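You operate a simulated robot arm through the tools that you are given. There is no shell and no other tool.

You run a simulated two-armed robot. Do the job below in one go: nothing can be reset, and whatever is moved stays where it is left.

## Task
Rub the haze off the steel disc with the brown-knob block and paste.
Fine: put the block back and shut the dish lid. Set down upright: brown-knob block. Where these are worked on the way, their far stop is far enough and under half their travel is too little: dish lid. What is to be rubbed or washed off counts as gone when no trace of it is left.

Only the result counts: the job must be done as asked and must still hold three seconds after the hand-in. Knocking over, shifting, dropping, spilling or breaking anything else fails it. Lids that push on must go on centred and level and be pressed home; caps that screw on are set level and turned clockwise until they are tight.

## Robot
Two 7-joint arms with fingered hands on one trunk that stands fixed in place. Base frame: the origin is at the foot of the trunk, x ahead of it, y to its left, z up. Readings come in mm, degrees, newtons and seconds.
The left shoulder is at [200, 135, 970], the right one opposite. Payload 4 kg a hand.
Tool frame (each hand has its own): the origin (TCP) lies between the finger pads and is the grasp point; the fingertips stand 25 mm ahead of it; z points along the fingers, y is the line along which they close. The gripper opens to 88 mm. The gripper's body begins 29 mm behind the TCP. The gripper is a hand of 4 fingers: y runs from the thumb to the fingers, the wrist lies at [-13, -106, -174] in the tool frame, and closing takes about 1.5 s.
Orientation is told as [roll, pitch, yaw] about the base's x, y, z axes, in that order, counted from this pose: with the fingers straight down and the wrist toward the robot, the tool's x, y and z point along [0, 1, 0], [1, 0, 0] and [0, 0, -1] of the base frame.

## Interface
- The arms move only by the tool move_arm. It takes "left_moves", "right_moves" or both (then of equal length, played together; a hand with none holds still); each is a list of rows, each an object of numbers (a shift or turn left out is 0, a gripper value left out holds the last): "dx", "dy", "dz": the shift along the tool's x, y, z in mm; "wx", "wy", "wz": the turn, a rotation vector about the tool's x, y, z in degrees. In form: [{"dx": .., "dy": .., "dz": .., "wx": .., "wy": .., "wz": ..}, ...]. A call has 1 to 20 rows; each row is the pose to reach, as a shift and turn from the pose commanded when the call began, along the tool's axes at that moment. "left_claw" and "right_claw" are, for a hand that has rows, the closure in counts, from 0 (fully open) to 255 (shut), set as the call begins (left out, the last holds). A row lasts 0.2 s, in which the tool goes at most 50 mm and 8.6 degrees; a call with a longer step from one row to the next is refused whole, and so is a gripper value outside its range. Where a pose cannot be reached the arm comes as near as it can. A force on the tool above 40 N (or 10 N above the force at the start of the call, whichever is more), or a blocked arm, ends the call early, and 0.2 s more pass. Each finger travels about 153 mm/s and halts on what it meets, pressing with about 24 N; the grip force reading is that of the motor and also rises with nothing between the fingers. The clock runs only during rows and for 0.2 s after the last one: add rows that repeat a pose to give the fingers time. It gives the time, the measured TCP pose, the force on the tool (base axes), the opening and the grip force at its end, in the units of the frame above (readings bear some noise), with the torque about the TCP (base axes, N m) and any sound that the robot's microphone picked up.
- Cameras (640 x 400 px; columns grow to the right, rows downward): "scene" is now at [142.5, -14.6, 1577.4]; the picture's right is [-0.16, -0.99, 0.00], its down [-0.65, 0.11, -0.75] and it looks along [0.74, -0.12, -0.66] (base axes); focal length 350 px, centre (320, 200). "left" rides on the left gripper at [-64, -83, -98] in its tool frame; the picture's right is [-0.62, -0.37, 0.69], its down [0.71, -0.63, 0.30] and it looks along [0.32, 0.68, 0.65] (tool axes); focal length 265 px, centre (320, 200). "right" rides on the right gripper at [64, -83, -98] in its tool frame; the picture's right is [-0.62, 0.37, -0.69], its down [-0.71, -0.63, 0.30] and it looks along [-0.32, 0.68, 0.65] (tool axes); focal length 265 px, centre (320, 200). There is no depth. A picture from a camera that has moved, and an enlarged one, comes with that camera's place and axes in the base frame and with its lens.
- camera(camera): a new picture of that camera. The clock stands still meanwhile.
- lift_body(by): slides the trunk up (or, below 0, down) by that many mm; the arms and the scene camera ride with it, the base frame stays. It gives what a move gives, with no picture.
- curl_fingers(index, middle, ring, thumb_bend, thumb_turn, hand): sets how far each is bent, from 0 (flat) to 1 (curled in); at 0.3 the hand is open as for a grip, at 0.7 the pads meet at the TCP. One left out holds its place. A second passes; each finger stops where it meets its share of the squeeze, and holds until it gets a number again. A gripper value or a shape takes the hand back. It gives what a move gives, with no picture; readings hold the bend of each and the force on the fingers (four entries, about 0 where the hand has none), thumb and palm. thumb_turn goes from beside the hand (0) to across from the fingers (1), as for a grip.
- preshape(shape, hand): the hand has 4 fingers and takes this shape, open, in about a second: jaw (thumb against the fingers, like two jaws); tri (thumb and two fingers); tip (a fingertip pinch); poke (one finger out to press); point (the index stretched); flat (the hand flat); cup (the hand cupped); fist (a fist). The gripper value then closes the fingers along that shape, each until it touches; the sizes above hold for jaw. It gives what a move gives, with no picture.
- pan_tilt(pan, tilt): turns the head with the scene camera to pan (to the left, within 97 degrees either way) and tilt (down, from -29 to 69), counted from straight ahead of the robot. It gives what a move gives.
- enlarge(camera, box): a new picture of the part [left, top, right, bottom] of that camera's present view, enlarged. The clock stands still meanwhile.
- sign_off(): hands the job in; it is judged then, once.

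Places have to be worked out from the pictures, the camera data and where the tool is seen. Open the grippers and draw the arms clear of the work before you hand the job in, unless the task says otherwise.

The tools are called after "Request:" by a JSON object that holds its "api" and its "payload". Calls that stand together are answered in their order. move_arm: Moves the arms, as the interface text tells. Its arguments: {"type":"object","properties":{"left_moves":{"type":"array"},"left_claw":{"type":"number"},"right_moves":{"type":"array"},"right_claw":{"type":"number"}},"required":[]} The other tools are called the same way: lift_body (by) slides the trunk up or down; preshape (shape, hand) gives the hand a shape; curl_fingers (index, middle, ring, thumb_bend, thumb_turn, hand) moves the fingers one by one; pan_tilt (pan, tilt) turns the head that bears the scene camera; camera (camera) takes a picture; enlarge (camera, box) takes an enlarged picture of a part of a camera's view; sign_off () hands the job in.

At the start:

```text
clock: 0.0
left_position: [603.3, 90.8, 1211.6]
left_ee_rot: [0.0, 0.0, 0.0]
left_force: [-0.1, 0.2, 0.3]
left_ft_torque: [0.04, -0.03, 0.03]
left_opening: 87.6
left_finger_force: 0.0
left_shape: jaw
left_bend: [0.3, 0.3, 0.3, 0.3, 0.98]
left_finger forces: [0.0, 0.0, 0.0, 0.0, 0.0, 0.0]
right_position: [514.1, -343.8, 1132.8]
right_ee_rot: [0.0, 0.0, -0.1]
right_force: [0.2, -0.7, -0.2]
right_ft_torque: [-0.01, 0.01, 0.0]
right_opening: 87.6
right_finger_force: 0.0
right_shape: jaw
right_bend: [0.3, 0.3, 0.3, 0.3, 0.98]
right_finger forces: [0.0, 0.0, 0.1, 0.0, 0.1, 0.0]
trunk travel left (down, up): [-575.0, 195.0]
head pan, tilt: [-9.5, 41.4]
```

scene: 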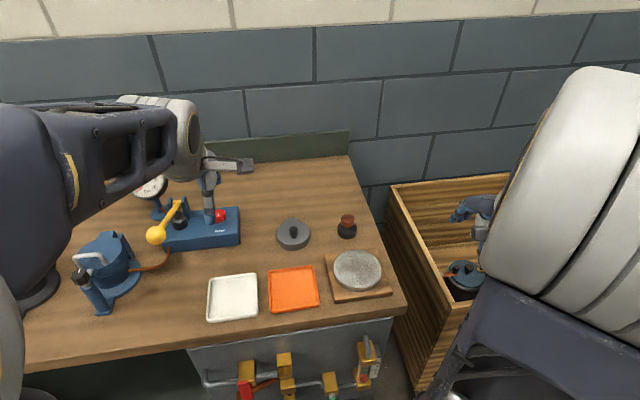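
right: 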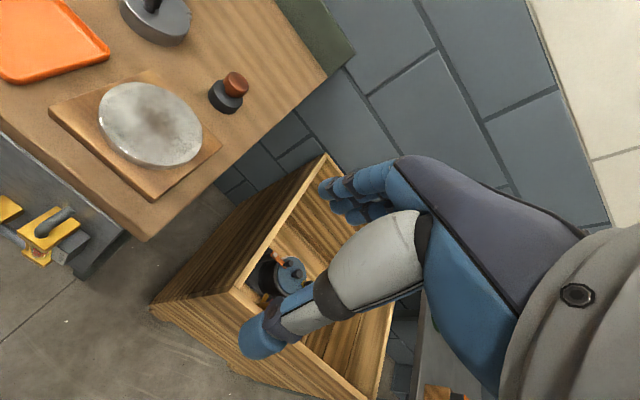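
left: 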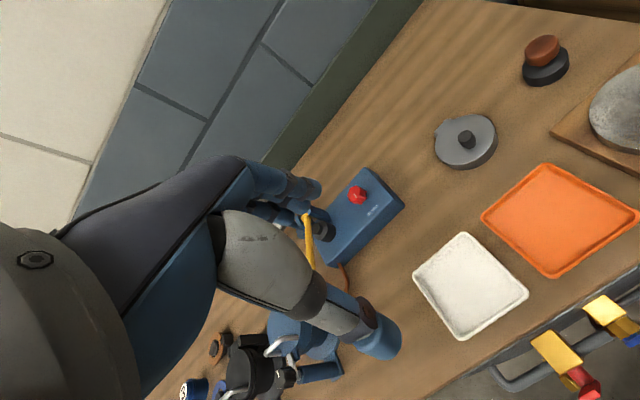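

The pictures show a steel disc on a wooden board, a brown-knob block, and a grey lidded round dish near it. I take closer looks before moving anything.

Request:
{"api": "enlarge", "payload": {"camera": "scene", "box": [200, 190, 420, 328]}}

Request:
{"api": "enlarge", "payload": {"camera": "right", "box": [0, 0, 320, 200]}}

Request:
{"api": "enlarge", "payload": {"camera": "left", "box": [400, 0, 640, 150]}}

Request:
{"api": "enlarge", "payload": {"camera": "scene", "box": [380, 160, 540, 320]}}

```text
2.90 times, centred on (310, 259) of scene
camera zoom: at [142.5, -14.6, 1577.4], right [-0.16, -0.99, 0.0], down [-0.65, 0.11, -0.75], along [0.74, -0.12, -0.66], focal length 1013 px, centre (349, 29)
```

zoom: 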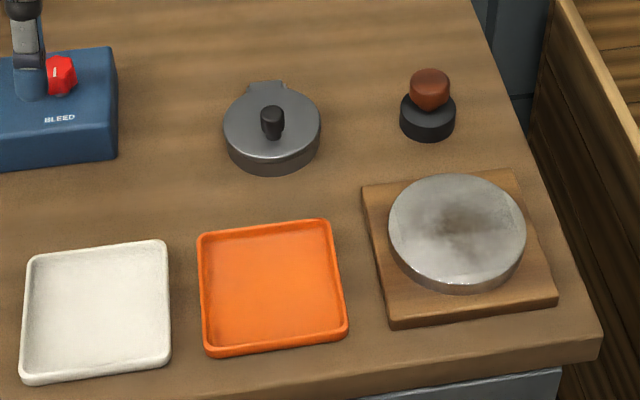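

```text
2.00 times, centred on (160, 100) of right
camera zoom: at [430.8, -280.1, 1230.9], right [0.37, -0.62, 0.69], down [-0.63, -0.71, -0.3], along [0.68, -0.32, -0.65], focal length 531 px, centre (640, 400)
```

zoom: 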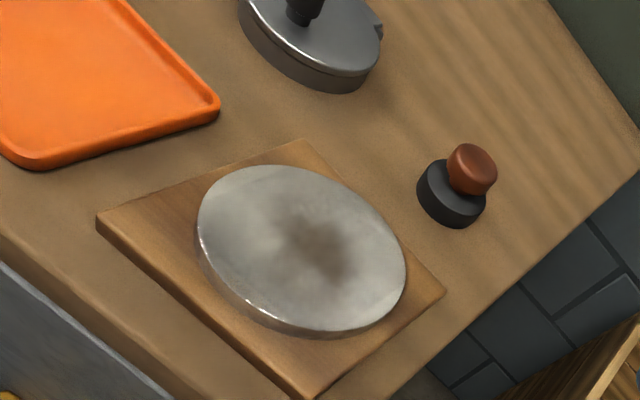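

```text
2.67 times, centred on (520, 75) of left
camera zoom: at [520.4, 25.2, 1309.3], right [-0.37, -0.62, -0.69], down [-0.63, 0.71, -0.3], along [0.68, 0.32, -0.65], focal length 708 px, centre (-213, 533)
```

zoom: 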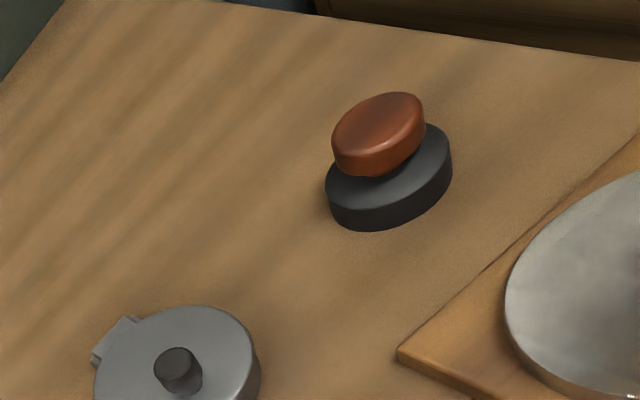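

```text
2.50 times, centred on (460, 240) of scene
camera zoom: at [142.5, -14.6, 1577.4], right [-0.16, -0.99, 0.0], down [-0.65, 0.11, -0.75], along [0.74, -0.12, -0.66], focal length 874 px, centre (-30, 100)
```

zoom: 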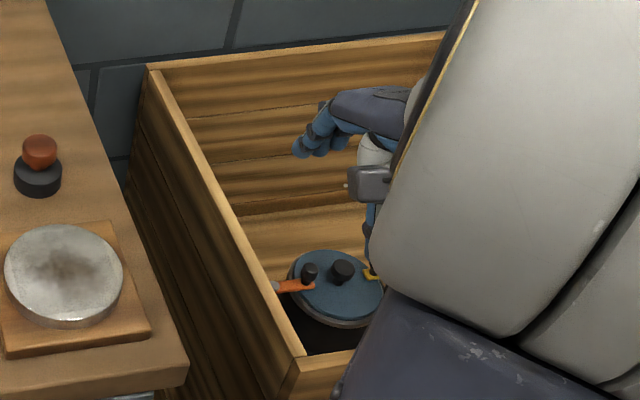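

Triangulating puts the brown knob near (793,-200,912), the disc top near (637,-188,901) and the dish lid near (780,-50,902). The table top is at about z 868. I bring the right hand over high up for a closer look with its camera.

Request:
{"api": "move_arm", "payload": {"right_moves": [{"dx": 15, "dy": 30, "dz": 8}, {"dx": 30, "dy": 60, "dz": 16}, {"dx": 45, "dy": 90, "dz": 25}, {"dx": 60, "dy": 120, "dz": 33}, {"dx": 75, "dy": 150, "dz": 42}, {"dx": 94, "dy": 186, "dz": 53}, {"dx": 94, "dy": 186, "dz": 53}]}}

Request:
{"api": "camera", "payload": {"camera": "right"}}

Request:
{"api": "camera", "payload": {"camera": "scene"}}

```text
clock: 1.6
left_position: [603.0, 90.0, 1211.1]
left_ee_rot: [0.0, 0.0, 0.0]
left_force: [0.1, -0.2, -0.3]
left_ft_torque: [0.02, 0.0, -0.01]
left_opening: 87.4
left_finger_force: 0.2
left_shape: jaw
left_bend: [0.3, 0.3, 0.3, 0.3, 0.98]
left_finger forces: [0.0, 0.1, 0.0, 0.0, 0.1, 0.0]
right_position: [700.9, -250.2, 1079.4]
right_ee_rot: [0.0, 0.1, 0.0]
right_force: [0.1, -0.3, -0.8]
right_ft_torque: [0.04, 0.02, -0.01]
right_opening: 87.9
right_finger_force: 0.1
right_shape: jaw
right_bend: [0.3, 0.3, 0.3, 0.3, 0.98]
right_finger forces: [0.0, 0.0, 0.0, 0.0, 0.0, 0.1]
trunk travel left (down, up): [-575.0, 195.0]
head pan, tilt: [-9.5, 41.4]
```

```text
taken
camera right: at [617.0, -185.6, 1178.0], right [0.37, -0.62, 0.69], down [-0.63, -0.71, -0.3], along [0.68, -0.33, -0.65], focal length 265 px, centre (320, 200)
```

right: 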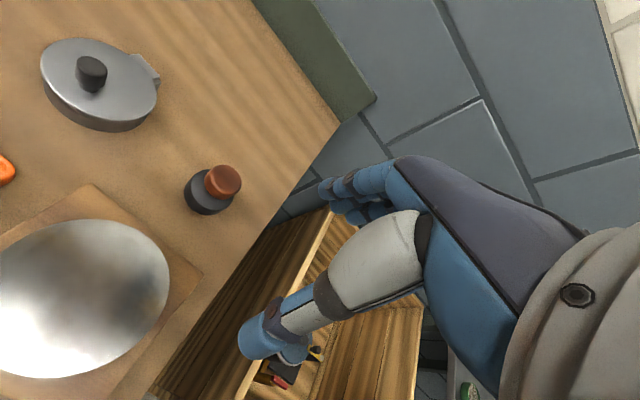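

```text
taken
camera scene: at [142.4, -14.6, 1577.4], right [-0.16, -0.99, 0.0], down [-0.65, 0.11, -0.75], along [0.74, -0.12, -0.66], focal length 350 px, centre (320, 200)
```

scene: 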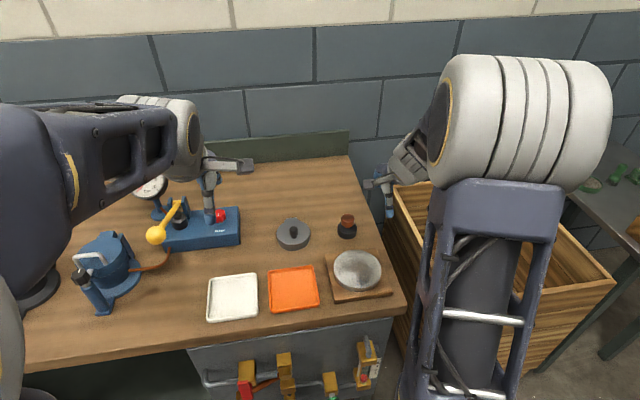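

The new view is good. I enlarge the dish, the block and the disc for finer measuring.

Request:
{"api": "enlarge", "payload": {"camera": "right", "box": [20, 20, 180, 140]}}

Request:
{"api": "enlarge", "payload": {"camera": "right", "box": [140, 130, 300, 250]}}

Request:
{"api": "enlarge", "payload": {"camera": "scene", "box": [250, 190, 410, 310]}}

Request:
{"api": "enlarge", "payload": {"camera": "right", "box": [0, 180, 240, 400]}}

```text
3.33 times, centred on (100, 80) of right
camera zoom: at [617.0, -185.6, 1178.0], right [0.37, -0.62, 0.69], down [-0.63, -0.71, -0.3], along [0.68, -0.33, -0.65], focal length 885 px, centre (1053, 600)
```

zoom: 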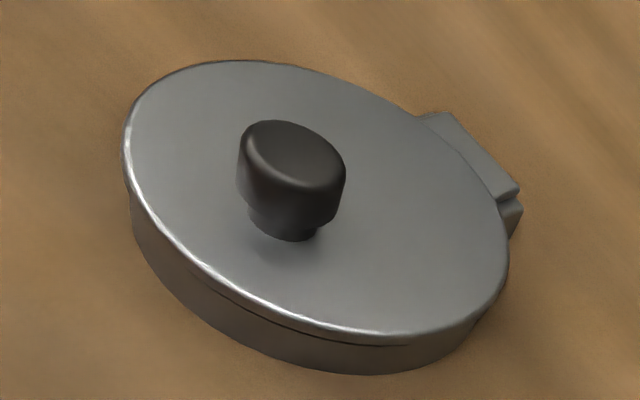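

```text
3.33 times, centred on (220, 190) of right
camera zoom: at [617.0, -185.6, 1178.0], right [0.37, -0.62, 0.69], down [-0.63, -0.71, -0.3], along [0.68, -0.33, -0.65], focal length 885 px, centre (653, 233)
```

zoom: 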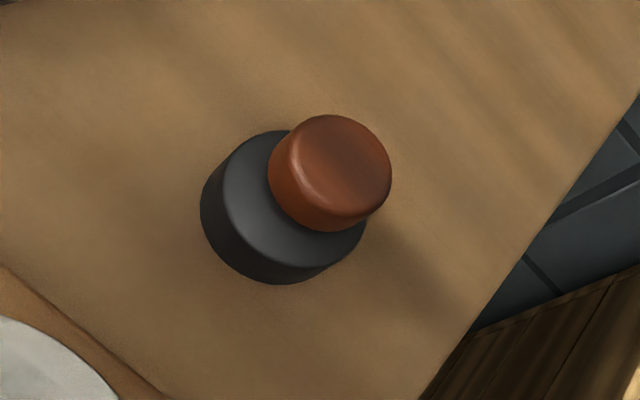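

```text
3.33 times, centred on (330, 250) of scene
camera zoom: at [142.4, -14.6, 1577.4], right [-0.16, -0.99, 0.0], down [-0.65, 0.11, -0.75], along [0.74, -0.12, -0.66], focal length 1165 px, centre (287, 33)
```

zoom: 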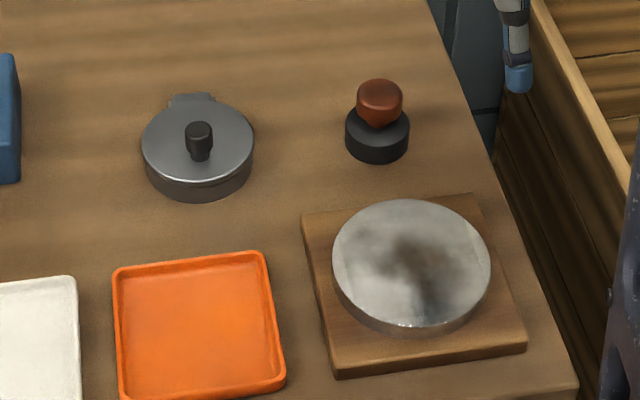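

```text
1.82 times, centred on (120, 290) of right
camera zoom: at [617.0, -185.6, 1178.0], right [0.37, -0.62, 0.69], down [-0.63, -0.71, -0.3], along [0.68, -0.33, -0.65], focal length 483 px, centre (684, 36)
```

zoom: 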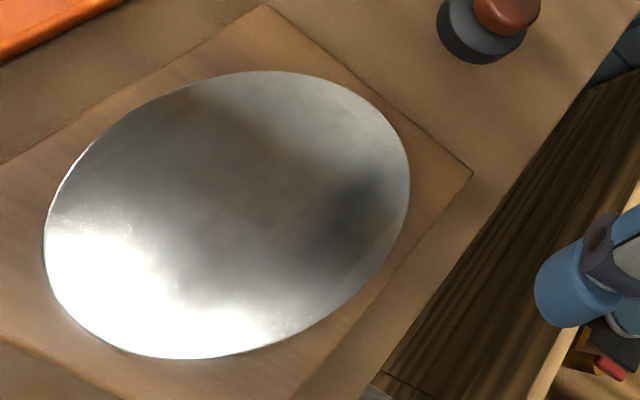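

The lid has a 21 mm knob (top near z 917, lid top near z 901), and its hinge is on the far side near x 835. I shape the left hand for a fingertip pinch and look at how its fingers lie.

Request:
{"api": "preshape", "payload": {"shape": "tip", "hand": "left"}}

Request:
{"api": "camera", "payload": {"camera": "left"}}

Request:
{"api": "enlarge", "payload": {"camera": "scene", "box": [100, 80, 300, 230]}}

```text
clock: 2.5
left_position: [604.5, 88.9, 1212.1]
left_ee_rot: [0.0, -0.1, 0.0]
left_force: [-0.2, -0.1, 0.1]
left_ft_torque: [0.0, -0.02, 0.0]
left_opening: 87.5
left_finger_force: 0.2
left_shape: tip
left_bend: [0.3, 0.98, 0.99, 0.3, 0.98]
left_finger forces: [0.0, 0.0, 0.0, 0.0, 0.0, 0.0]
right_position: [699.8, -249.2, 1080.2]
right_ee_rot: [0.1, 0.0, 0.0]
right_force: [-0.2, 0.4, -0.2]
right_ft_torque: [0.0, 0.0, 0.0]
right_opening: 87.7
right_finger_force: 0.2
right_shape: jaw
right_bend: [0.3, 0.3, 0.3, 0.3, 0.98]
right_finger forces: [0.0, 0.1, 0.1, 0.1, 0.0, 0.0]
trunk travel left (down, up): [-575.0, 195.0]
head pan, tilt: [-9.5, 41.4]
```

```text
taken
camera left: at [520.5, 25.2, 1309.3], right [-0.37, -0.62, -0.69], down [-0.63, 0.71, -0.3], along [0.68, 0.32, -0.65], focal length 265 px, centre (320, 200)
```

left: 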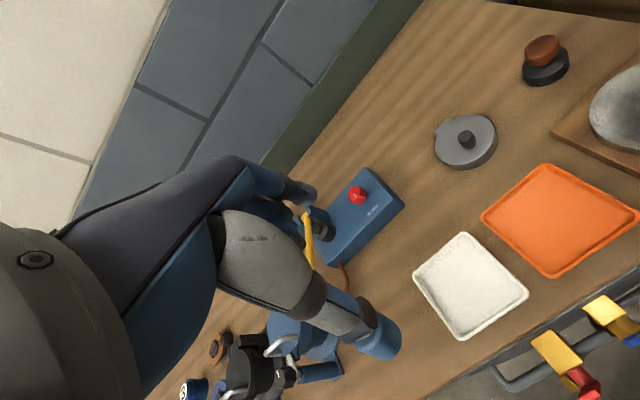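

```text
2.67 times, centred on (200, 155) of scene
camera zoom: at [142.5, -14.6, 1577.4], right [-0.16, -0.99, 0.0], down [-0.65, 0.11, -0.75], along [0.74, -0.12, -0.66], focal length 932 px, centre (640, 320)
```

zoom: 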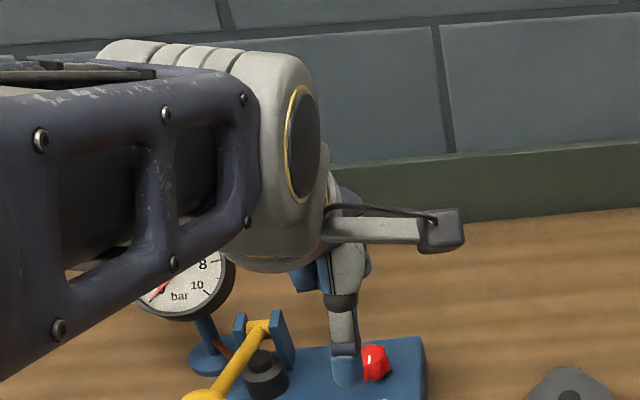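

The middle and ring fingers are curled away and the index and thumb are free. I close the pinch in the air to see where the tips meet.

Request:
{"api": "move_arm", "payload": {"left_moves": [{"dx": 0}, {"dx": 0}, {"dx": 0}, {"dx": 0}, {"dx": 0}, {"dx": 0}, {"dx": 0}], "left_claw": 255}}

Request:
{"api": "enlarge", "payload": {"camera": "left", "box": [200, 120, 440, 345]}}

Request:
{"api": "enlarge", "payload": {"camera": "scene", "box": [150, 130, 270, 230]}}

```text
clock: 4.1
left_position: [604.5, 89.8, 1211.0]
left_ee_rot: [0.0, 0.0, 0.0]
left_force: [0.3, -0.6, -1.0]
left_ft_torque: [-0.01, -0.03, 0.0]
left_opening: 0.1
left_finger_force: 23.9
left_shape: tip
left_bend: [0.7, 1.0, 1.0, 0.76, 1.0]
left_finger forces: [0.1, 0.0, 0.0, 0.1, 0.0, 0.0]
right_position: [699.7, -249.6, 1079.7]
right_ee_rot: [-0.1, -0.1, 0.0]
right_force: [0.6, 0.2, -0.2]
right_ft_torque: [-0.04, 0.0, 0.01]
right_opening: 87.6
right_finger_force: 0.0
right_shape: jaw
right_bend: [0.3, 0.3, 0.3, 0.3, 0.98]
right_finger forces: [0.0, 0.1, 0.0, 0.0, 0.1, 0.0]
trunk travel left (down, up): [-575.0, 195.0]
head pan, tilt: [-9.5, 41.4]
```

```text
1.78 times, centred on (320, 232) of left
camera zoom: at [520.4, 25.2, 1309.3], right [-0.37, -0.62, -0.69], down [-0.63, 0.71, -0.3], along [0.68, 0.32, -0.65], focal length 472 px, centre (320, 142)
```

zoom: 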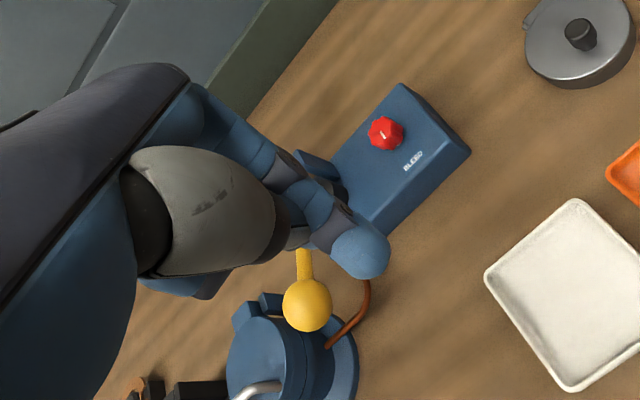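

```text
4.00 times, centred on (210, 180) of scene
camera zoom: at [142.5, -14.6, 1577.4], right [-0.16, -0.99, 0.0], down [-0.65, 0.11, -0.75], along [0.74, -0.12, -0.66], focal length 1398 px, centre (760, 280)
```

zoom: 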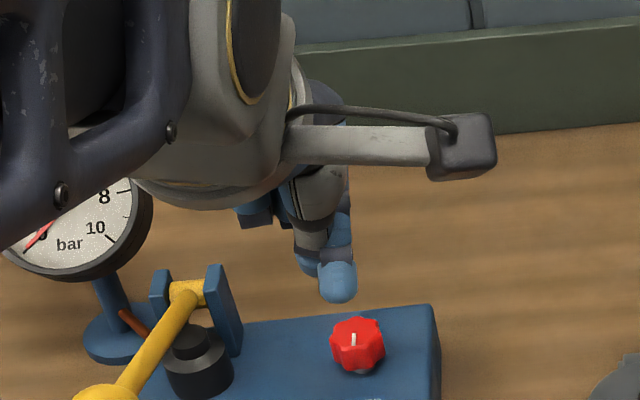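

The tips meet about 25 mm ahead of the TCP, as told. I swing the left hand above the dish with yaw -90 so the pinch closes across the hinge direction, with the claw half open. The right hand backs off to give it room.

Request:
{"api": "move_arm", "payload": {"left_moves": [{"dx": -12, "dy": 14, "dz": 12, "wz": 7.5}, {"dx": -24, "dy": 29, "dz": 24, "wz": 15}, {"dx": -35, "dy": 44, "dz": 36, "wz": 22.5}, {"dx": -47, "dy": 58, "dz": 48, "wz": 30}, {"dx": -59, "dy": 73, "dz": 60, "wz": 37.5}, {"dx": -70, "dy": 88, "dz": 72, "wz": 45}, {"dx": -82, "dy": 102, "dz": 84, "wz": 52.5}, {"dx": -94, "dy": 117, "dz": 96, "wz": 60}, {"dx": -106, "dy": 131, "dz": 108, "wz": 67.5}, {"dx": -117, "dy": 146, "dz": 120, "wz": 75}, {"dx": -129, "dy": 160, "dz": 135, "wz": 82.5}, {"dx": -141, "dy": 175, "dz": 150, "wz": 90}, {"dx": -141, "dy": 175, "dz": 150, "wz": 90}, {"dx": -141, "dy": 175, "dz": 150, "wz": 90}], "left_claw": 120, "right_moves": [{"dx": -10, "dy": -5}, {"dx": -20, "dy": -10}, {"dx": -30, "dy": -15}, {"dx": -40, "dy": -20}, {"dx": -50, "dy": -25}, {"dx": -60, "dy": -30}, {"dx": -70, "dy": -35}, {"dx": -80, "dy": -40}, {"dx": -80, "dy": -40}, {"dx": -80, "dy": -40}, {"dx": -80, "dy": -40}, {"dx": -80, "dy": -40}, {"dx": -80, "dy": -40}, {"dx": -80, "dy": -40}]}}

Request:
{"api": "camera", "payload": {"camera": "left"}}

Request:
{"api": "camera", "payload": {"camera": "scene"}}

Request:
{"api": "camera", "payload": {"camera": "right"}}

```text
clock: 7.1
left_position: [779.5, -50.9, 1060.2]
left_ee_rot: [-0.1, -0.1, -90.1]
left_force: [0.9, -0.2, 0.1]
left_ft_torque: [0.03, 0.02, -0.02]
left_opening: 46.6
left_finger_force: 0.1
left_shape: tip
left_bend: [0.33, 0.98, 0.99, 0.68, 1.0]
left_finger forces: [0.0, 0.0, 0.0, 0.0, 0.0, 0.0]
right_position: [659.1, -330.5, 1079.3]
right_ee_rot: [0.0, 0.0, 0.1]
right_force: [0.0, 0.2, -0.4]
right_ft_torque: [0.04, 0.01, -0.01]
right_opening: 87.7
right_finger_force: 0.0
right_shape: jaw
right_bend: [0.3, 0.3, 0.3, 0.3, 0.98]
right_finger forces: [0.0, 0.0, 0.0, 0.0, 0.1, 0.0]
trunk travel left (down, up): [-575.0, 195.0]
head pan, tilt: [-9.5, 41.4]
```

```text
taken
camera left: at [715.2, 31.7, 1158.6], right [-0.62, 0.37, -0.69], down [0.72, 0.63, -0.3], along [0.32, -0.68, -0.65], focal length 265 px, centre (320, 200)
```

left: 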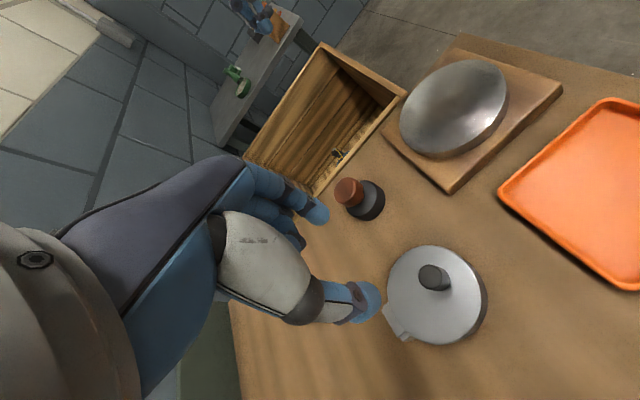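

```text
taken
camera scene: at [142.5, -14.6, 1577.4], right [-0.17, -0.99, 0.0], down [-0.65, 0.11, -0.75], along [0.74, -0.12, -0.66], focal length 350 px, centre (320, 200)
```

scene: 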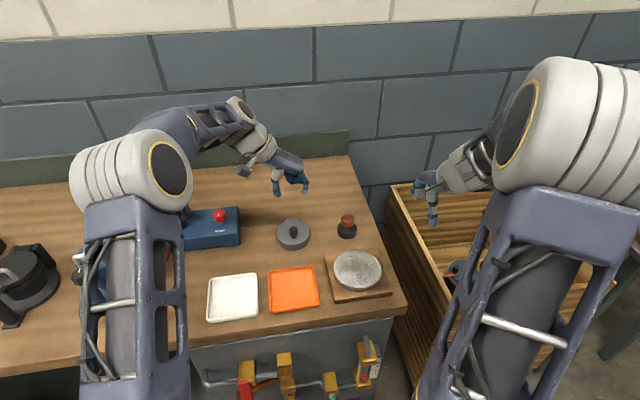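

```text
taken
camera right: at [576.7, -266.2, 1177.5], right [0.37, -0.62, 0.69], down [-0.63, -0.71, -0.3], along [0.68, -0.32, -0.65], focal length 265 px, centre (320, 200)
```

right: 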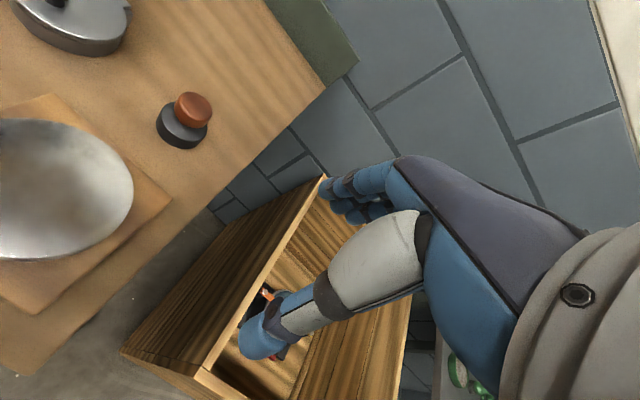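

The predicted spot of the lid knob agrees with the picture within a few pixels. I set the index and thumb bend by hand so they straddle the knob evenly, then enlarge the view.

Request:
{"api": "curl_fingers", "payload": {"hand": "left", "index": 0.48, "thumb_bend": 0.5, "thumb_turn": 1.0}}

Request:
{"api": "enlarge", "payload": {"camera": "left", "box": [180, 140, 500, 360]}}

Request:
{"api": "enlarge", "payload": {"camera": "scene", "box": [220, 140, 360, 260]}}

```text
clock: 8.1
left_position: [780.1, -51.5, 1060.9]
left_ee_rot: [-0.1, 0.0, -90.0]
left_force: [-0.9, -0.2, 0.3]
left_ft_torque: [0.01, 0.0, -0.04]
left_opening: 43.9
left_finger_force: 0.2
left_shape: fingers
left_bend: [0.48, 0.98, 0.99, 0.5, 1.0]
left_finger forces: [0.0, 0.0, 0.1, 0.1, 0.1, 0.0]
right_position: [660.4, -329.2, 1079.0]
right_ee_rot: [0.1, 0.0, 0.0]
right_force: [0.4, 0.1, -0.3]
right_ft_torque: [-0.03, -0.02, -0.02]
right_opening: 87.9
right_finger_force: 0.0
right_shape: jaw
right_bend: [0.3, 0.3, 0.3, 0.3, 0.98]
right_finger forces: [0.0, 0.0, 0.1, 0.0, 0.0, 0.0]
trunk travel left (down, up): [-575.0, 195.0]
head pan, tilt: [-9.5, 41.4]
```

```text
1.82 times, centred on (340, 250) of left
camera zoom: at [715.1, 31.8, 1158.7], right [-0.62, 0.37, -0.69], down [0.71, 0.63, -0.3], along [0.32, -0.68, -0.65], focal length 483 px, centre (284, 109)
```

zoom: 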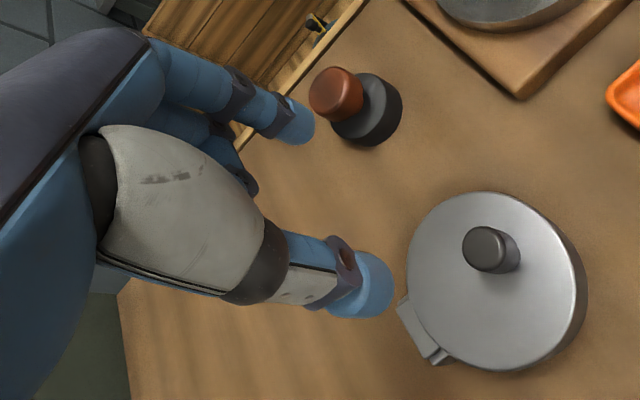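

```text
3.33 times, centred on (290, 200) of scene
camera zoom: at [142.5, -14.6, 1577.4], right [-0.16, -0.99, 0.0], down [-0.65, 0.11, -0.75], along [0.74, -0.12, -0.66], focal length 1165 px, centre (420, 200)
```

zoom: 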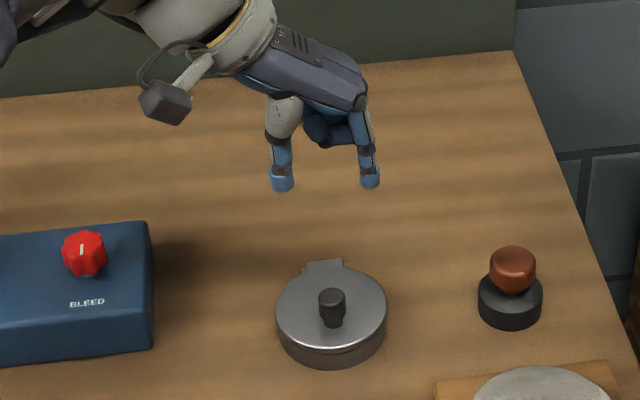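

The finger gap is centred over the lid knob, with the tips about 31 mm below the TCP. I lower the left hand straight down until the tips are just above the lid.

Request:
{"api": "move_arm", "payload": {"left_moves": [{"dz": 25}, {"dz": 50}, {"dz": 75}, {"dz": 95}, {"dz": 108}, {"dz": 116}, {"dz": 122}, {"dz": 122}]}}

Request:
{"api": "enlarge", "payload": {"camera": "left", "box": [240, 160, 480, 325]}}

Request:
{"api": "enlarge", "payload": {"camera": "scene", "box": [240, 180, 350, 270]}}

Request:
{"api": "camera", "payload": {"camera": "right"}}

```text
clock: 9.9
left_position: [778.3, -51.3, 938.1]
left_ee_rot: [0.1, 0.1, -90.0]
left_force: [0.3, 0.1, -0.2]
left_ft_torque: [0.02, 0.01, 0.05]
left_opening: 43.7
left_finger_force: 0.0
left_shape: fingers
left_bend: [0.48, 0.98, 0.99, 0.5, 1.0]
left_finger forces: [0.0, 0.0, 0.0, 0.0, 0.0, 0.0]
right_position: [661.1, -329.9, 1078.7]
right_ee_rot: [0.0, -0.1, 0.0]
right_force: [0.1, -1.4, -0.4]
right_ft_torque: [0.02, 0.02, -0.05]
right_opening: 87.8
right_finger_force: 0.1
right_shape: jaw
right_bend: [0.3, 0.3, 0.3, 0.3, 0.98]
right_finger forces: [0.0, 0.0, 0.0, 0.0, 0.0, 0.1]
trunk travel left (down, up): [-575.0, 195.0]
head pan, tilt: [-9.5, 41.4]
```

```text
2.42 times, centred on (360, 242) of left
camera zoom: at [714.2, 32.1, 1036.8], right [-0.62, 0.37, -0.69], down [0.71, 0.63, -0.3], along [0.32, -0.68, -0.65], focal length 643 px, centre (223, 97)
```

zoom: 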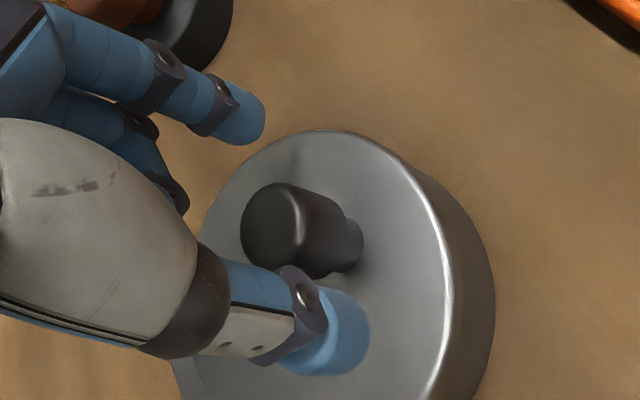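

```text
4.44 times, centred on (295, 225) of scene
camera zoom: at [142.5, -14.6, 1577.4], right [-0.16, -0.99, 0.0], down [-0.65, 0.11, -0.75], along [0.74, -0.12, -0.66], focal length 1553 px, centre (431, 89)
```

zoom: 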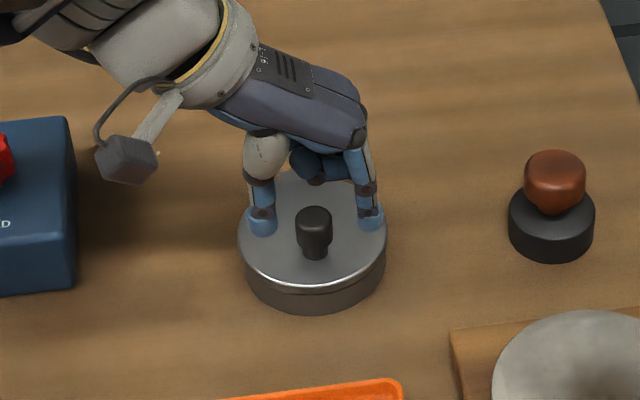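

```text
taken
camera right: at [576.7, -266.2, 1177.5], right [0.37, -0.62, 0.69], down [-0.63, -0.71, -0.3], along [0.68, -0.32, -0.65], focal length 265 px, centre (320, 200)
```

right: 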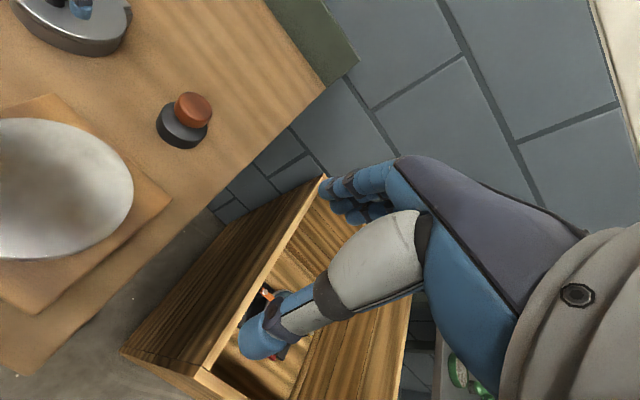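

Rechecking, the lid top is nearer z 891 with its centre near x 789. The knob stands forward of the centre at x 780, from z 892 to 918. I lower 9 mm more and close index and thumb on it.

Request:
{"api": "move_arm", "payload": {"left_moves": [{"dz": 3, "dx": 1}, {"dz": 6, "dx": 2}, {"dz": 9, "dx": 2}, {"dz": 9, "dx": 2}]}}

Request:
{"api": "curl_fingers", "payload": {"hand": "left", "index": 0.62, "thumb_bend": 0.62}}

Request:
{"api": "curl_fingers", "payload": {"hand": "left", "index": 0.75, "thumb_bend": 0.8}}

Request:
{"api": "enlarge", "payload": {"camera": "left", "box": [240, 160, 480, 325]}}

Request:
{"api": "enlarge", "payload": {"camera": "scene", "box": [240, 180, 350, 270]}}

```text
clock: 10.9
left_position: [781.5, -50.9, 930.7]
left_ee_rot: [0.1, -0.1, -90.0]
left_force: [0.3, -0.2, 0.1]
left_ft_torque: [-0.01, 0.03, 0.0]
left_opening: 43.9
left_finger_force: 0.1
left_shape: fingers
left_bend: [0.48, 0.98, 0.99, 0.5, 1.0]
left_finger forces: [0.1, 0.0, 0.0, 0.0, 0.1, 0.0]
right_position: [660.9, -330.4, 1079.2]
right_ee_rot: [-0.1, 0.0, -0.1]
right_force: [0.1, 0.6, -0.4]
right_ft_torque: [0.01, -0.01, 0.01]
right_opening: 87.8
right_finger_force: 0.1
right_shape: jaw
right_bend: [0.3, 0.3, 0.3, 0.3, 0.98]
right_finger forces: [0.0, 0.1, 0.0, 0.0, 0.1, 0.0]
trunk travel left (down, up): [-575.0, 195.0]
head pan, tilt: [-9.5, 41.4]
```

```text
clock: 11.9
left_position: [780.5, -50.1, 928.7]
left_ee_rot: [0.0, 0.0, -90.0]
left_force: [0.4, 1.3, 0.7]
left_ft_torque: [0.03, 0.02, -0.01]
left_opening: 17.7
left_finger_force: 0.3
left_shape: fingers
left_bend: [0.62, 0.98, 0.99, 0.6, 1.0]
left_finger forces: [0.3, 0.0, 0.0, 0.0, 0.9, 0.1]
right_position: [658.9, -330.5, 1078.8]
right_ee_rot: [0.0, 0.0, 0.0]
right_force: [0.4, 0.1, -0.3]
right_ft_torque: [-0.03, 0.01, -0.01]
right_opening: 87.7
right_finger_force: 0.0
right_shape: jaw
right_bend: [0.3, 0.3, 0.3, 0.3, 0.98]
right_finger forces: [0.1, 0.0, 0.0, 0.1, 0.0, 0.0]
trunk travel left (down, up): [-575.0, 195.0]
head pan, tilt: [-9.5, 41.4]
```

```text
clock: 12.9
left_position: [782.1, -50.6, 929.6]
left_ee_rot: [0.0, -0.1, -90.0]
left_force: [0.3, 8.4, -0.9]
left_ft_torque: [0.17, 0.0, 0.02]
left_opening: 13.2
left_finger_force: 11.6
left_shape: fingers
left_bend: [0.71, 0.98, 0.99, 0.65, 1.0]
left_finger forces: [7.3, 0.1, 0.1, 0.0, 15.8, 0.0]
right_position: [660.0, -329.8, 1078.9]
right_ee_rot: [0.0, 0.0, 0.1]
right_force: [0.6, -1.2, 0.0]
right_ft_torque: [0.0, 0.0, 0.01]
right_opening: 87.6
right_finger_force: 0.0
right_shape: jaw
right_bend: [0.3, 0.3, 0.3, 0.3, 0.98]
right_finger forces: [0.1, 0.0, 0.1, 0.0, 0.1, 0.1]
trunk travel left (down, up): [-575.0, 195.0]
head pan, tilt: [-9.5, 41.4]
```

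```text
2.42 times, centred on (360, 242) of left
camera zoom: at [716.6, 32.7, 1027.8], right [-0.62, 0.37, -0.69], down [0.71, 0.63, -0.3], along [0.32, -0.68, -0.65], focal length 643 px, centre (223, 97)
```

zoom: 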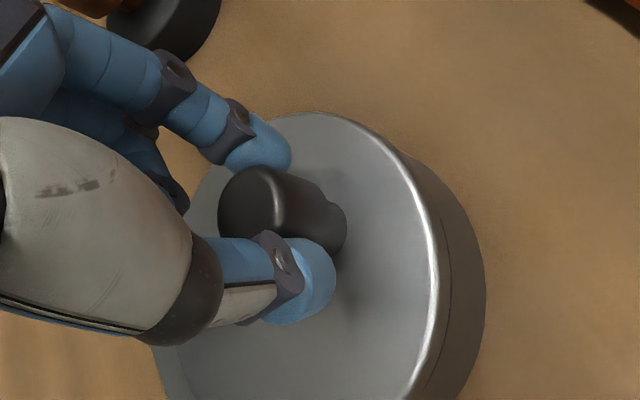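

```text
4.44 times, centred on (295, 225) of scene
camera zoom: at [142.6, -14.3, 1577.4], right [-0.16, -0.99, 0.0], down [-0.65, 0.11, -0.75], along [0.74, -0.12, -0.66], focal length 1553 px, centre (431, 89)
```

zoom: 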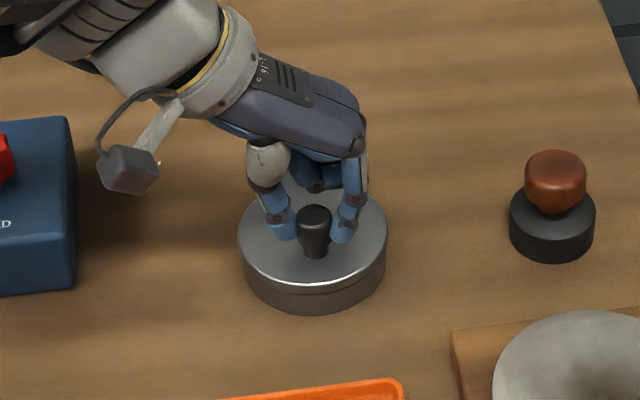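

Both fingers hold the knob but the thumb presses harder than the index. I ease the thumb to balance the squeeze before lifting.

Request:
{"api": "curl_fingers", "payload": {"hand": "left", "index": 0.8, "thumb_bend": 0.72}}

```text
clock: 13.9
left_position: [781.6, -50.0, 930.6]
left_ee_rot: [0.1, 0.0, -90.0]
left_force: [-0.7, -2.1, 0.3]
left_ft_torque: [0.02, 0.02, 0.02]
left_opening: 13.6
left_finger_force: 8.1
left_shape: fingers
left_bend: [0.71, 0.98, 0.99, 0.64, 1.0]
left_finger forces: [8.6, 0.0, 0.0, 0.0, 7.5, 0.0]
right_position: [659.8, -330.3, 1079.1]
right_ee_rot: [0.0, 0.1, 0.0]
right_force: [0.4, 1.1, 0.1]
right_ft_torque: [0.0, 0.01, -0.03]
right_opening: 87.6
right_finger_force: 0.0
right_shape: jaw
right_bend: [0.3, 0.3, 0.3, 0.3, 0.98]
right_finger forces: [0.1, 0.0, 0.0, 0.0, 0.0, 0.0]
trunk travel left (down, up): [-575.0, 195.0]
head pan, tilt: [-9.5, 41.4]
```

The grip is balanced at about 8 N per finger on the knob's neck. I lift along an arc about the far hinge by about 20 degrees to test how it moves.

Request:
{"api": "move_arm", "payload": {"left_moves": [{"dx": 1.2, "dz": -2.5, "wy": -0.7}, {"dx": 2.4, "dz": -5.1, "wy": -1.5}, {"dx": 3.8, "dz": -7.5, "wy": -2.2}, {"dx": 5.3, "dz": -10, "wy": -3}, {"dx": 7, "dz": -12.3, "wy": -3.7}, {"dx": 8.6, "dz": -14.6, "wy": -4.5}, {"dx": 10.4, "dz": -17, "wy": -5.2}, {"dx": 12.2, "dz": -19, "wy": -6}]}}

Request:
{"api": "camera", "payload": {"camera": "left"}}

Request:
{"api": "enlarge", "payload": {"camera": "scene", "box": [240, 180, 350, 270]}}

Request:
{"api": "camera", "payload": {"camera": "right"}}

```text
clock: 15.7
left_position: [793.5, -51.5, 949.0]
left_ee_rot: [-6.0, 0.0, -90.0]
left_force: [-1.1, -2.5, 0.3]
left_ft_torque: [-0.01, 0.04, 0.01]
left_opening: 13.6
left_finger_force: 8.4
left_shape: fingers
left_bend: [0.71, 0.98, 0.99, 0.64, 1.0]
left_finger forces: [9.2, 0.0, 0.0, 0.0, 7.4, 0.0]
right_position: [659.7, -328.6, 1079.4]
right_ee_rot: [0.0, 0.0, 0.0]
right_force: [-0.4, -0.2, -0.6]
right_ft_torque: [0.02, -0.02, 0.02]
right_opening: 87.8
right_finger_force: 0.1
right_shape: jaw
right_bend: [0.3, 0.3, 0.3, 0.3, 0.98]
right_finger forces: [0.1, 0.1, 0.1, 0.0, 0.0, 0.1]
trunk travel left (down, up): [-575.0, 195.0]
head pan, tilt: [-9.5, 41.4]
```

```text
taken
camera left: at [739.5, 31.6, 1053.5], right [-0.69, 0.37, -0.62], down [0.68, 0.63, -0.38], along [0.25, -0.68, -0.68], focal length 265 px, centre (320, 200)
```

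left: 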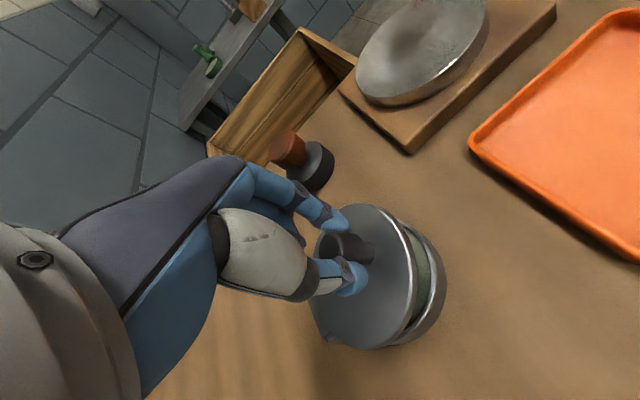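

```text
4.44 times, centred on (295, 225) of scene
camera zoom: at [142.5, -14.6, 1577.4], right [-0.16, -0.99, 0.0], down [-0.65, 0.11, -0.75], along [0.74, -0.12, -0.66], focal length 1553 px, centre (431, 89)
```

zoom: 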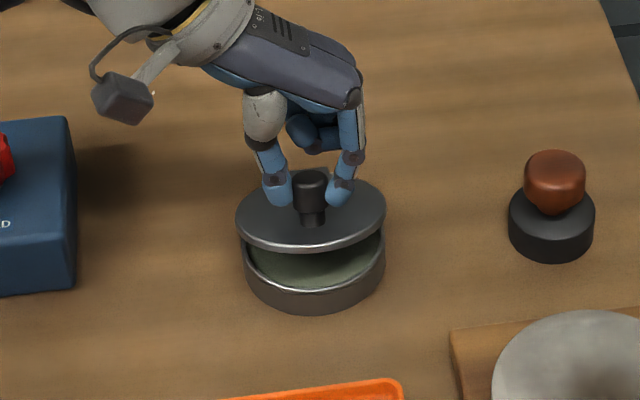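

```text
taken
camera right: at [576.7, -266.2, 1177.6], right [0.37, -0.62, 0.69], down [-0.63, -0.71, -0.3], along [0.68, -0.32, -0.65], focal length 265 px, centre (320, 200)
```

right: 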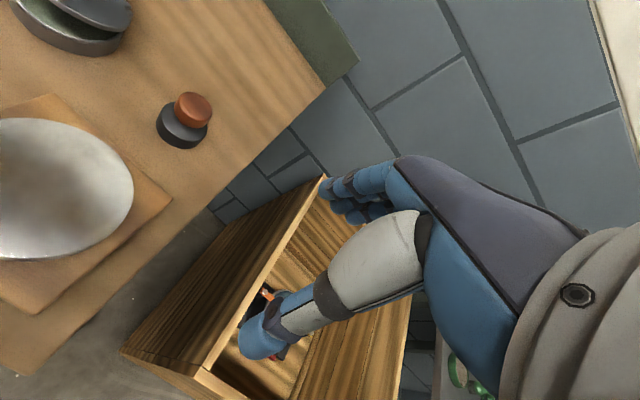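

The lid lifts freely, pale green paste shows inside and the dish has not moved. I go on along the arc to about 60 degrees open.

Request:
{"api": "move_arm", "payload": {"left_moves": [{"dx": 3.6, "dz": -4.4, "wy": -1.5}, {"dx": 7.6, "dz": -8.6, "wy": -3}, {"dx": 12, "dz": -12.5, "wy": -4.5}, {"dx": 16.6, "dz": -16, "wy": -6}, {"dx": 21.5, "dz": -19.1, "wy": -7.5}, {"dx": 26.8, "dz": -21.9, "wy": -9}, {"dx": 32.2, "dz": -24.1, "wy": -10.5}, {"dx": 37.8, "dz": -26, "wy": -12}]}}

Request:
{"api": "camera", "payload": {"camera": "left"}}

Request:
{"api": "enlarge", "payload": {"camera": "scene", "box": [240, 170, 350, 260]}}

```text
clock: 17.5
left_position: [811.5, -50.9, 974.5]
left_ee_rot: [-18.1, -0.1, -90.1]
left_force: [-4.1, 3.1, 7.0]
left_ft_torque: [0.09, 0.15, -0.02]
left_opening: 0.1
left_finger_force: 5.5
left_shape: fingers
left_bend: [0.73, 0.98, 0.99, 0.67, 1.0]
left_finger forces: [6.4, 0.1, 0.1, 0.1, 5.4, 0.0]
left hand out of reach, approached as far as the arm can: row 7, 8
right_position: [659.8, -328.5, 1079.2]
right_ee_rot: [0.0, 0.0, 0.0]
right_force: [0.9, 0.2, -0.3]
right_ft_torque: [0.02, -0.03, 0.06]
right_opening: 87.6
right_finger_force: 0.1
right_shape: jaw
right_bend: [0.3, 0.3, 0.3, 0.3, 0.98]
right_finger forces: [0.0, 0.0, 0.0, 0.0, 0.0, 0.0]
trunk travel left (down, up): [-575.0, 195.0]
head pan, tilt: [-9.5, 41.4]
```

```text
taken
camera left: at [781.0, 31.9, 1088.0], right [-0.8, 0.37, -0.47], down [0.59, 0.63, -0.51], along [0.1, -0.68, -0.72], focal length 265 px, centre (320, 200)
```

left: 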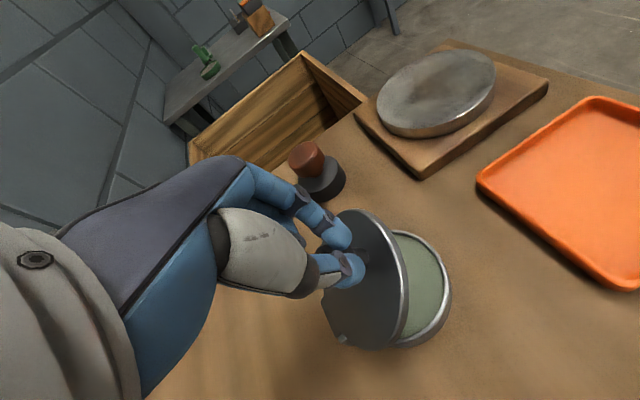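

```text
4.44 times, centred on (295, 215) of scene
camera zoom: at [142.4, -14.5, 1577.6], right [-0.16, -0.99, 0.0], down [-0.65, 0.11, -0.75], along [0.74, -0.12, -0.66], focal length 1553 px, centre (431, 133)
```

zoom: 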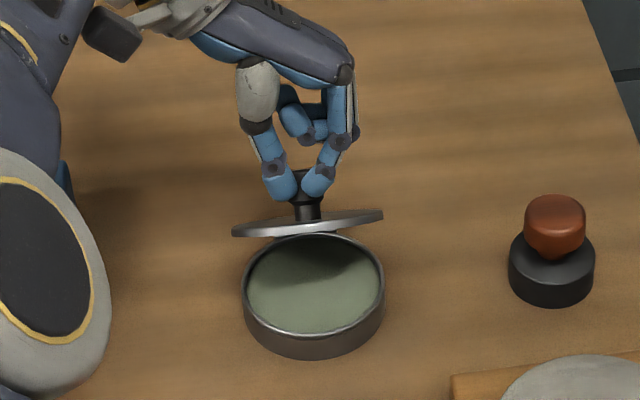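

The left arm ran out of reach at about 47 degrees of lid opening, and its closed fingers now block the lid from the near side of the knob. I will support and push the lid from below with the right index finger, so I shape the right hand to point and look.

Request:
{"api": "preshape", "payload": {"shape": "point", "hand": "right"}}

Request:
{"api": "camera", "payload": {"camera": "right"}}

Request:
{"api": "enlarge", "payload": {"camera": "scene", "box": [380, 140, 520, 240]}}

Request:
{"api": "enlarge", "payload": {"camera": "left", "box": [240, 160, 480, 360]}}

```text
clock: 18.4
left_position: [812.0, -51.9, 974.4]
left_ee_rot: [-18.0, 0.2, -90.0]
left_force: [-7.0, 5.3, 10.4]
left_ft_torque: [0.13, 0.22, -0.02]
left_opening: 0.0
left_finger_force: 8.3
left_shape: fingers
left_bend: [0.73, 0.98, 0.99, 0.67, 1.0]
left_finger forces: [9.4, 0.0, 0.0, 0.0, 6.6, 0.0]
right_position: [659.9, -329.3, 1078.7]
right_ee_rot: [0.0, 0.1, 0.0]
right_force: [-0.4, -1.1, -0.1]
right_ft_torque: [0.0, -0.03, 0.0]
right_opening: 80.6
right_finger_force: 0.2
right_shape: point
right_bend: [0.2, 1.0, 1.0, 0.98, 0.88]
right_finger forces: [0.1, 0.0, 0.0, 0.0, 0.0, 0.0]
trunk travel left (down, up): [-575.0, 195.0]
head pan, tilt: [-9.5, 41.4]
```

```text
taken
camera right: at [576.3, -266.1, 1177.8], right [0.37, -0.62, 0.69], down [-0.63, -0.71, -0.3], along [0.68, -0.32, -0.65], focal length 265 px, centre (320, 200)
```

right: 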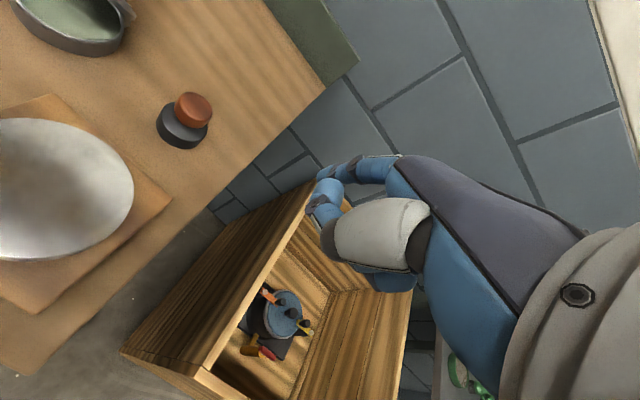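

```text
4.00 times, centred on (450, 190) of scene
camera zoom: at [142.0, -14.4, 1577.5], right [-0.16, -0.99, 0.0], down [-0.65, 0.11, -0.75], along [0.74, -0.12, -0.66], focal length 1398 px, centre (-200, 240)
```

zoom: 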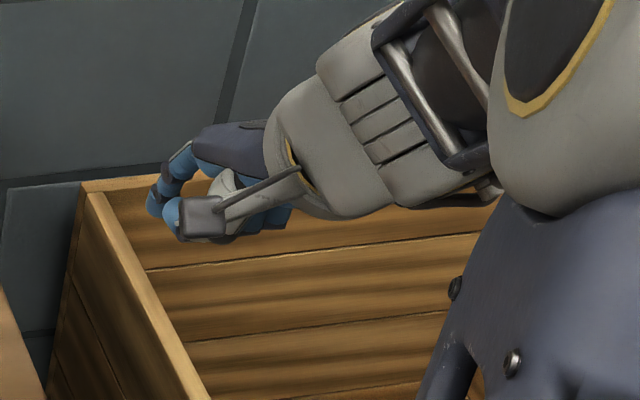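

```text
2.00 times, centred on (360, 260) of left
camera zoom: at [780.8, 31.4, 1087.6], right [-0.8, 0.37, -0.47], down [0.59, 0.63, -0.51], along [0.11, -0.68, -0.72], focal length 531 px, centre (240, 80)
```

zoom: 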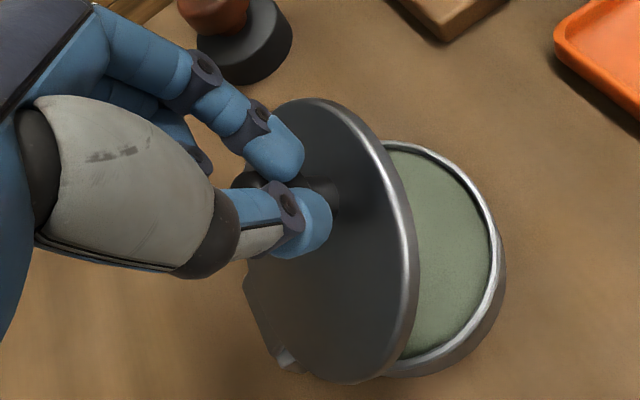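

The fingers still hook the knob from the near side, but the force is creeping up because the commanded pose is beyond reach. I ease the left hand back a little to see how the command responds.

Request:
{"api": "move_arm", "payload": {"left_moves": [{"dx": -4, "wy": 1}, {"dx": -8, "wy": 2}, {"dx": -8, "wy": 2}]}}

```text
clock: 19.2
left_position: [804.8, -51.4, 975.6]
left_ee_rot: [-16.0, 0.1, -90.0]
left_force: [-0.3, 0.7, 0.6]
left_ft_torque: [0.03, 0.02, -0.02]
left_opening: 0.0
left_finger_force: 0.1
left_shape: fingers
left_bend: [0.73, 0.98, 0.99, 0.69, 1.0]
left_finger forces: [0.1, 0.0, 0.1, 0.1, 0.0, 0.0]
right_position: [661.0, -330.1, 1080.2]
right_ee_rot: [0.0, 0.0, 0.1]
right_force: [0.3, -0.9, 0.7]
right_ft_torque: [-0.02, 0.01, -0.02]
right_opening: 80.5
right_finger_force: 0.0
right_shape: point
right_bend: [0.2, 1.0, 1.0, 0.98, 0.88]
right_finger forces: [0.0, 0.1, 0.1, 0.0, 0.0, 0.0]
trunk travel left (down, up): [-575.0, 195.0]
head pan, tilt: [-9.5, 41.4]
```

All forces dropped to zero, so I check whether the lid is still standing open on its own.

Request:
{"api": "enlarge", "payload": {"camera": "left", "box": [240, 160, 480, 360]}}

Request:
{"api": "enlarge", "payload": {"camera": "scene", "box": [240, 170, 350, 260]}}

```text
2.00 times, centred on (360, 260) of left
camera zoom: at [769.8, 31.2, 1088.2], right [-0.79, 0.37, -0.5], down [0.6, 0.63, -0.49], along [0.13, -0.68, -0.72], focal length 531 px, centre (240, 80)
```

zoom: 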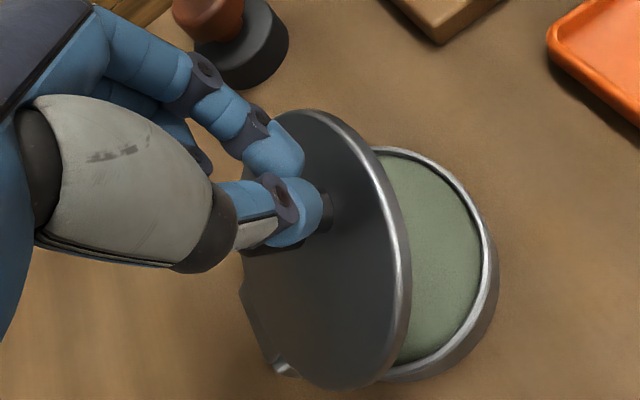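

```text
4.44 times, centred on (295, 215) of scene
camera zoom: at [142.6, -14.6, 1577.4], right [-0.17, -0.99, 0.0], down [-0.65, 0.11, -0.75], along [0.74, -0.12, -0.66], focal length 1553 px, centre (431, 133)
```

zoom: 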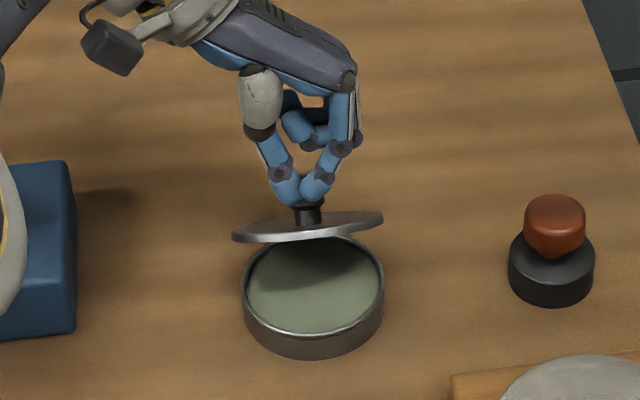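

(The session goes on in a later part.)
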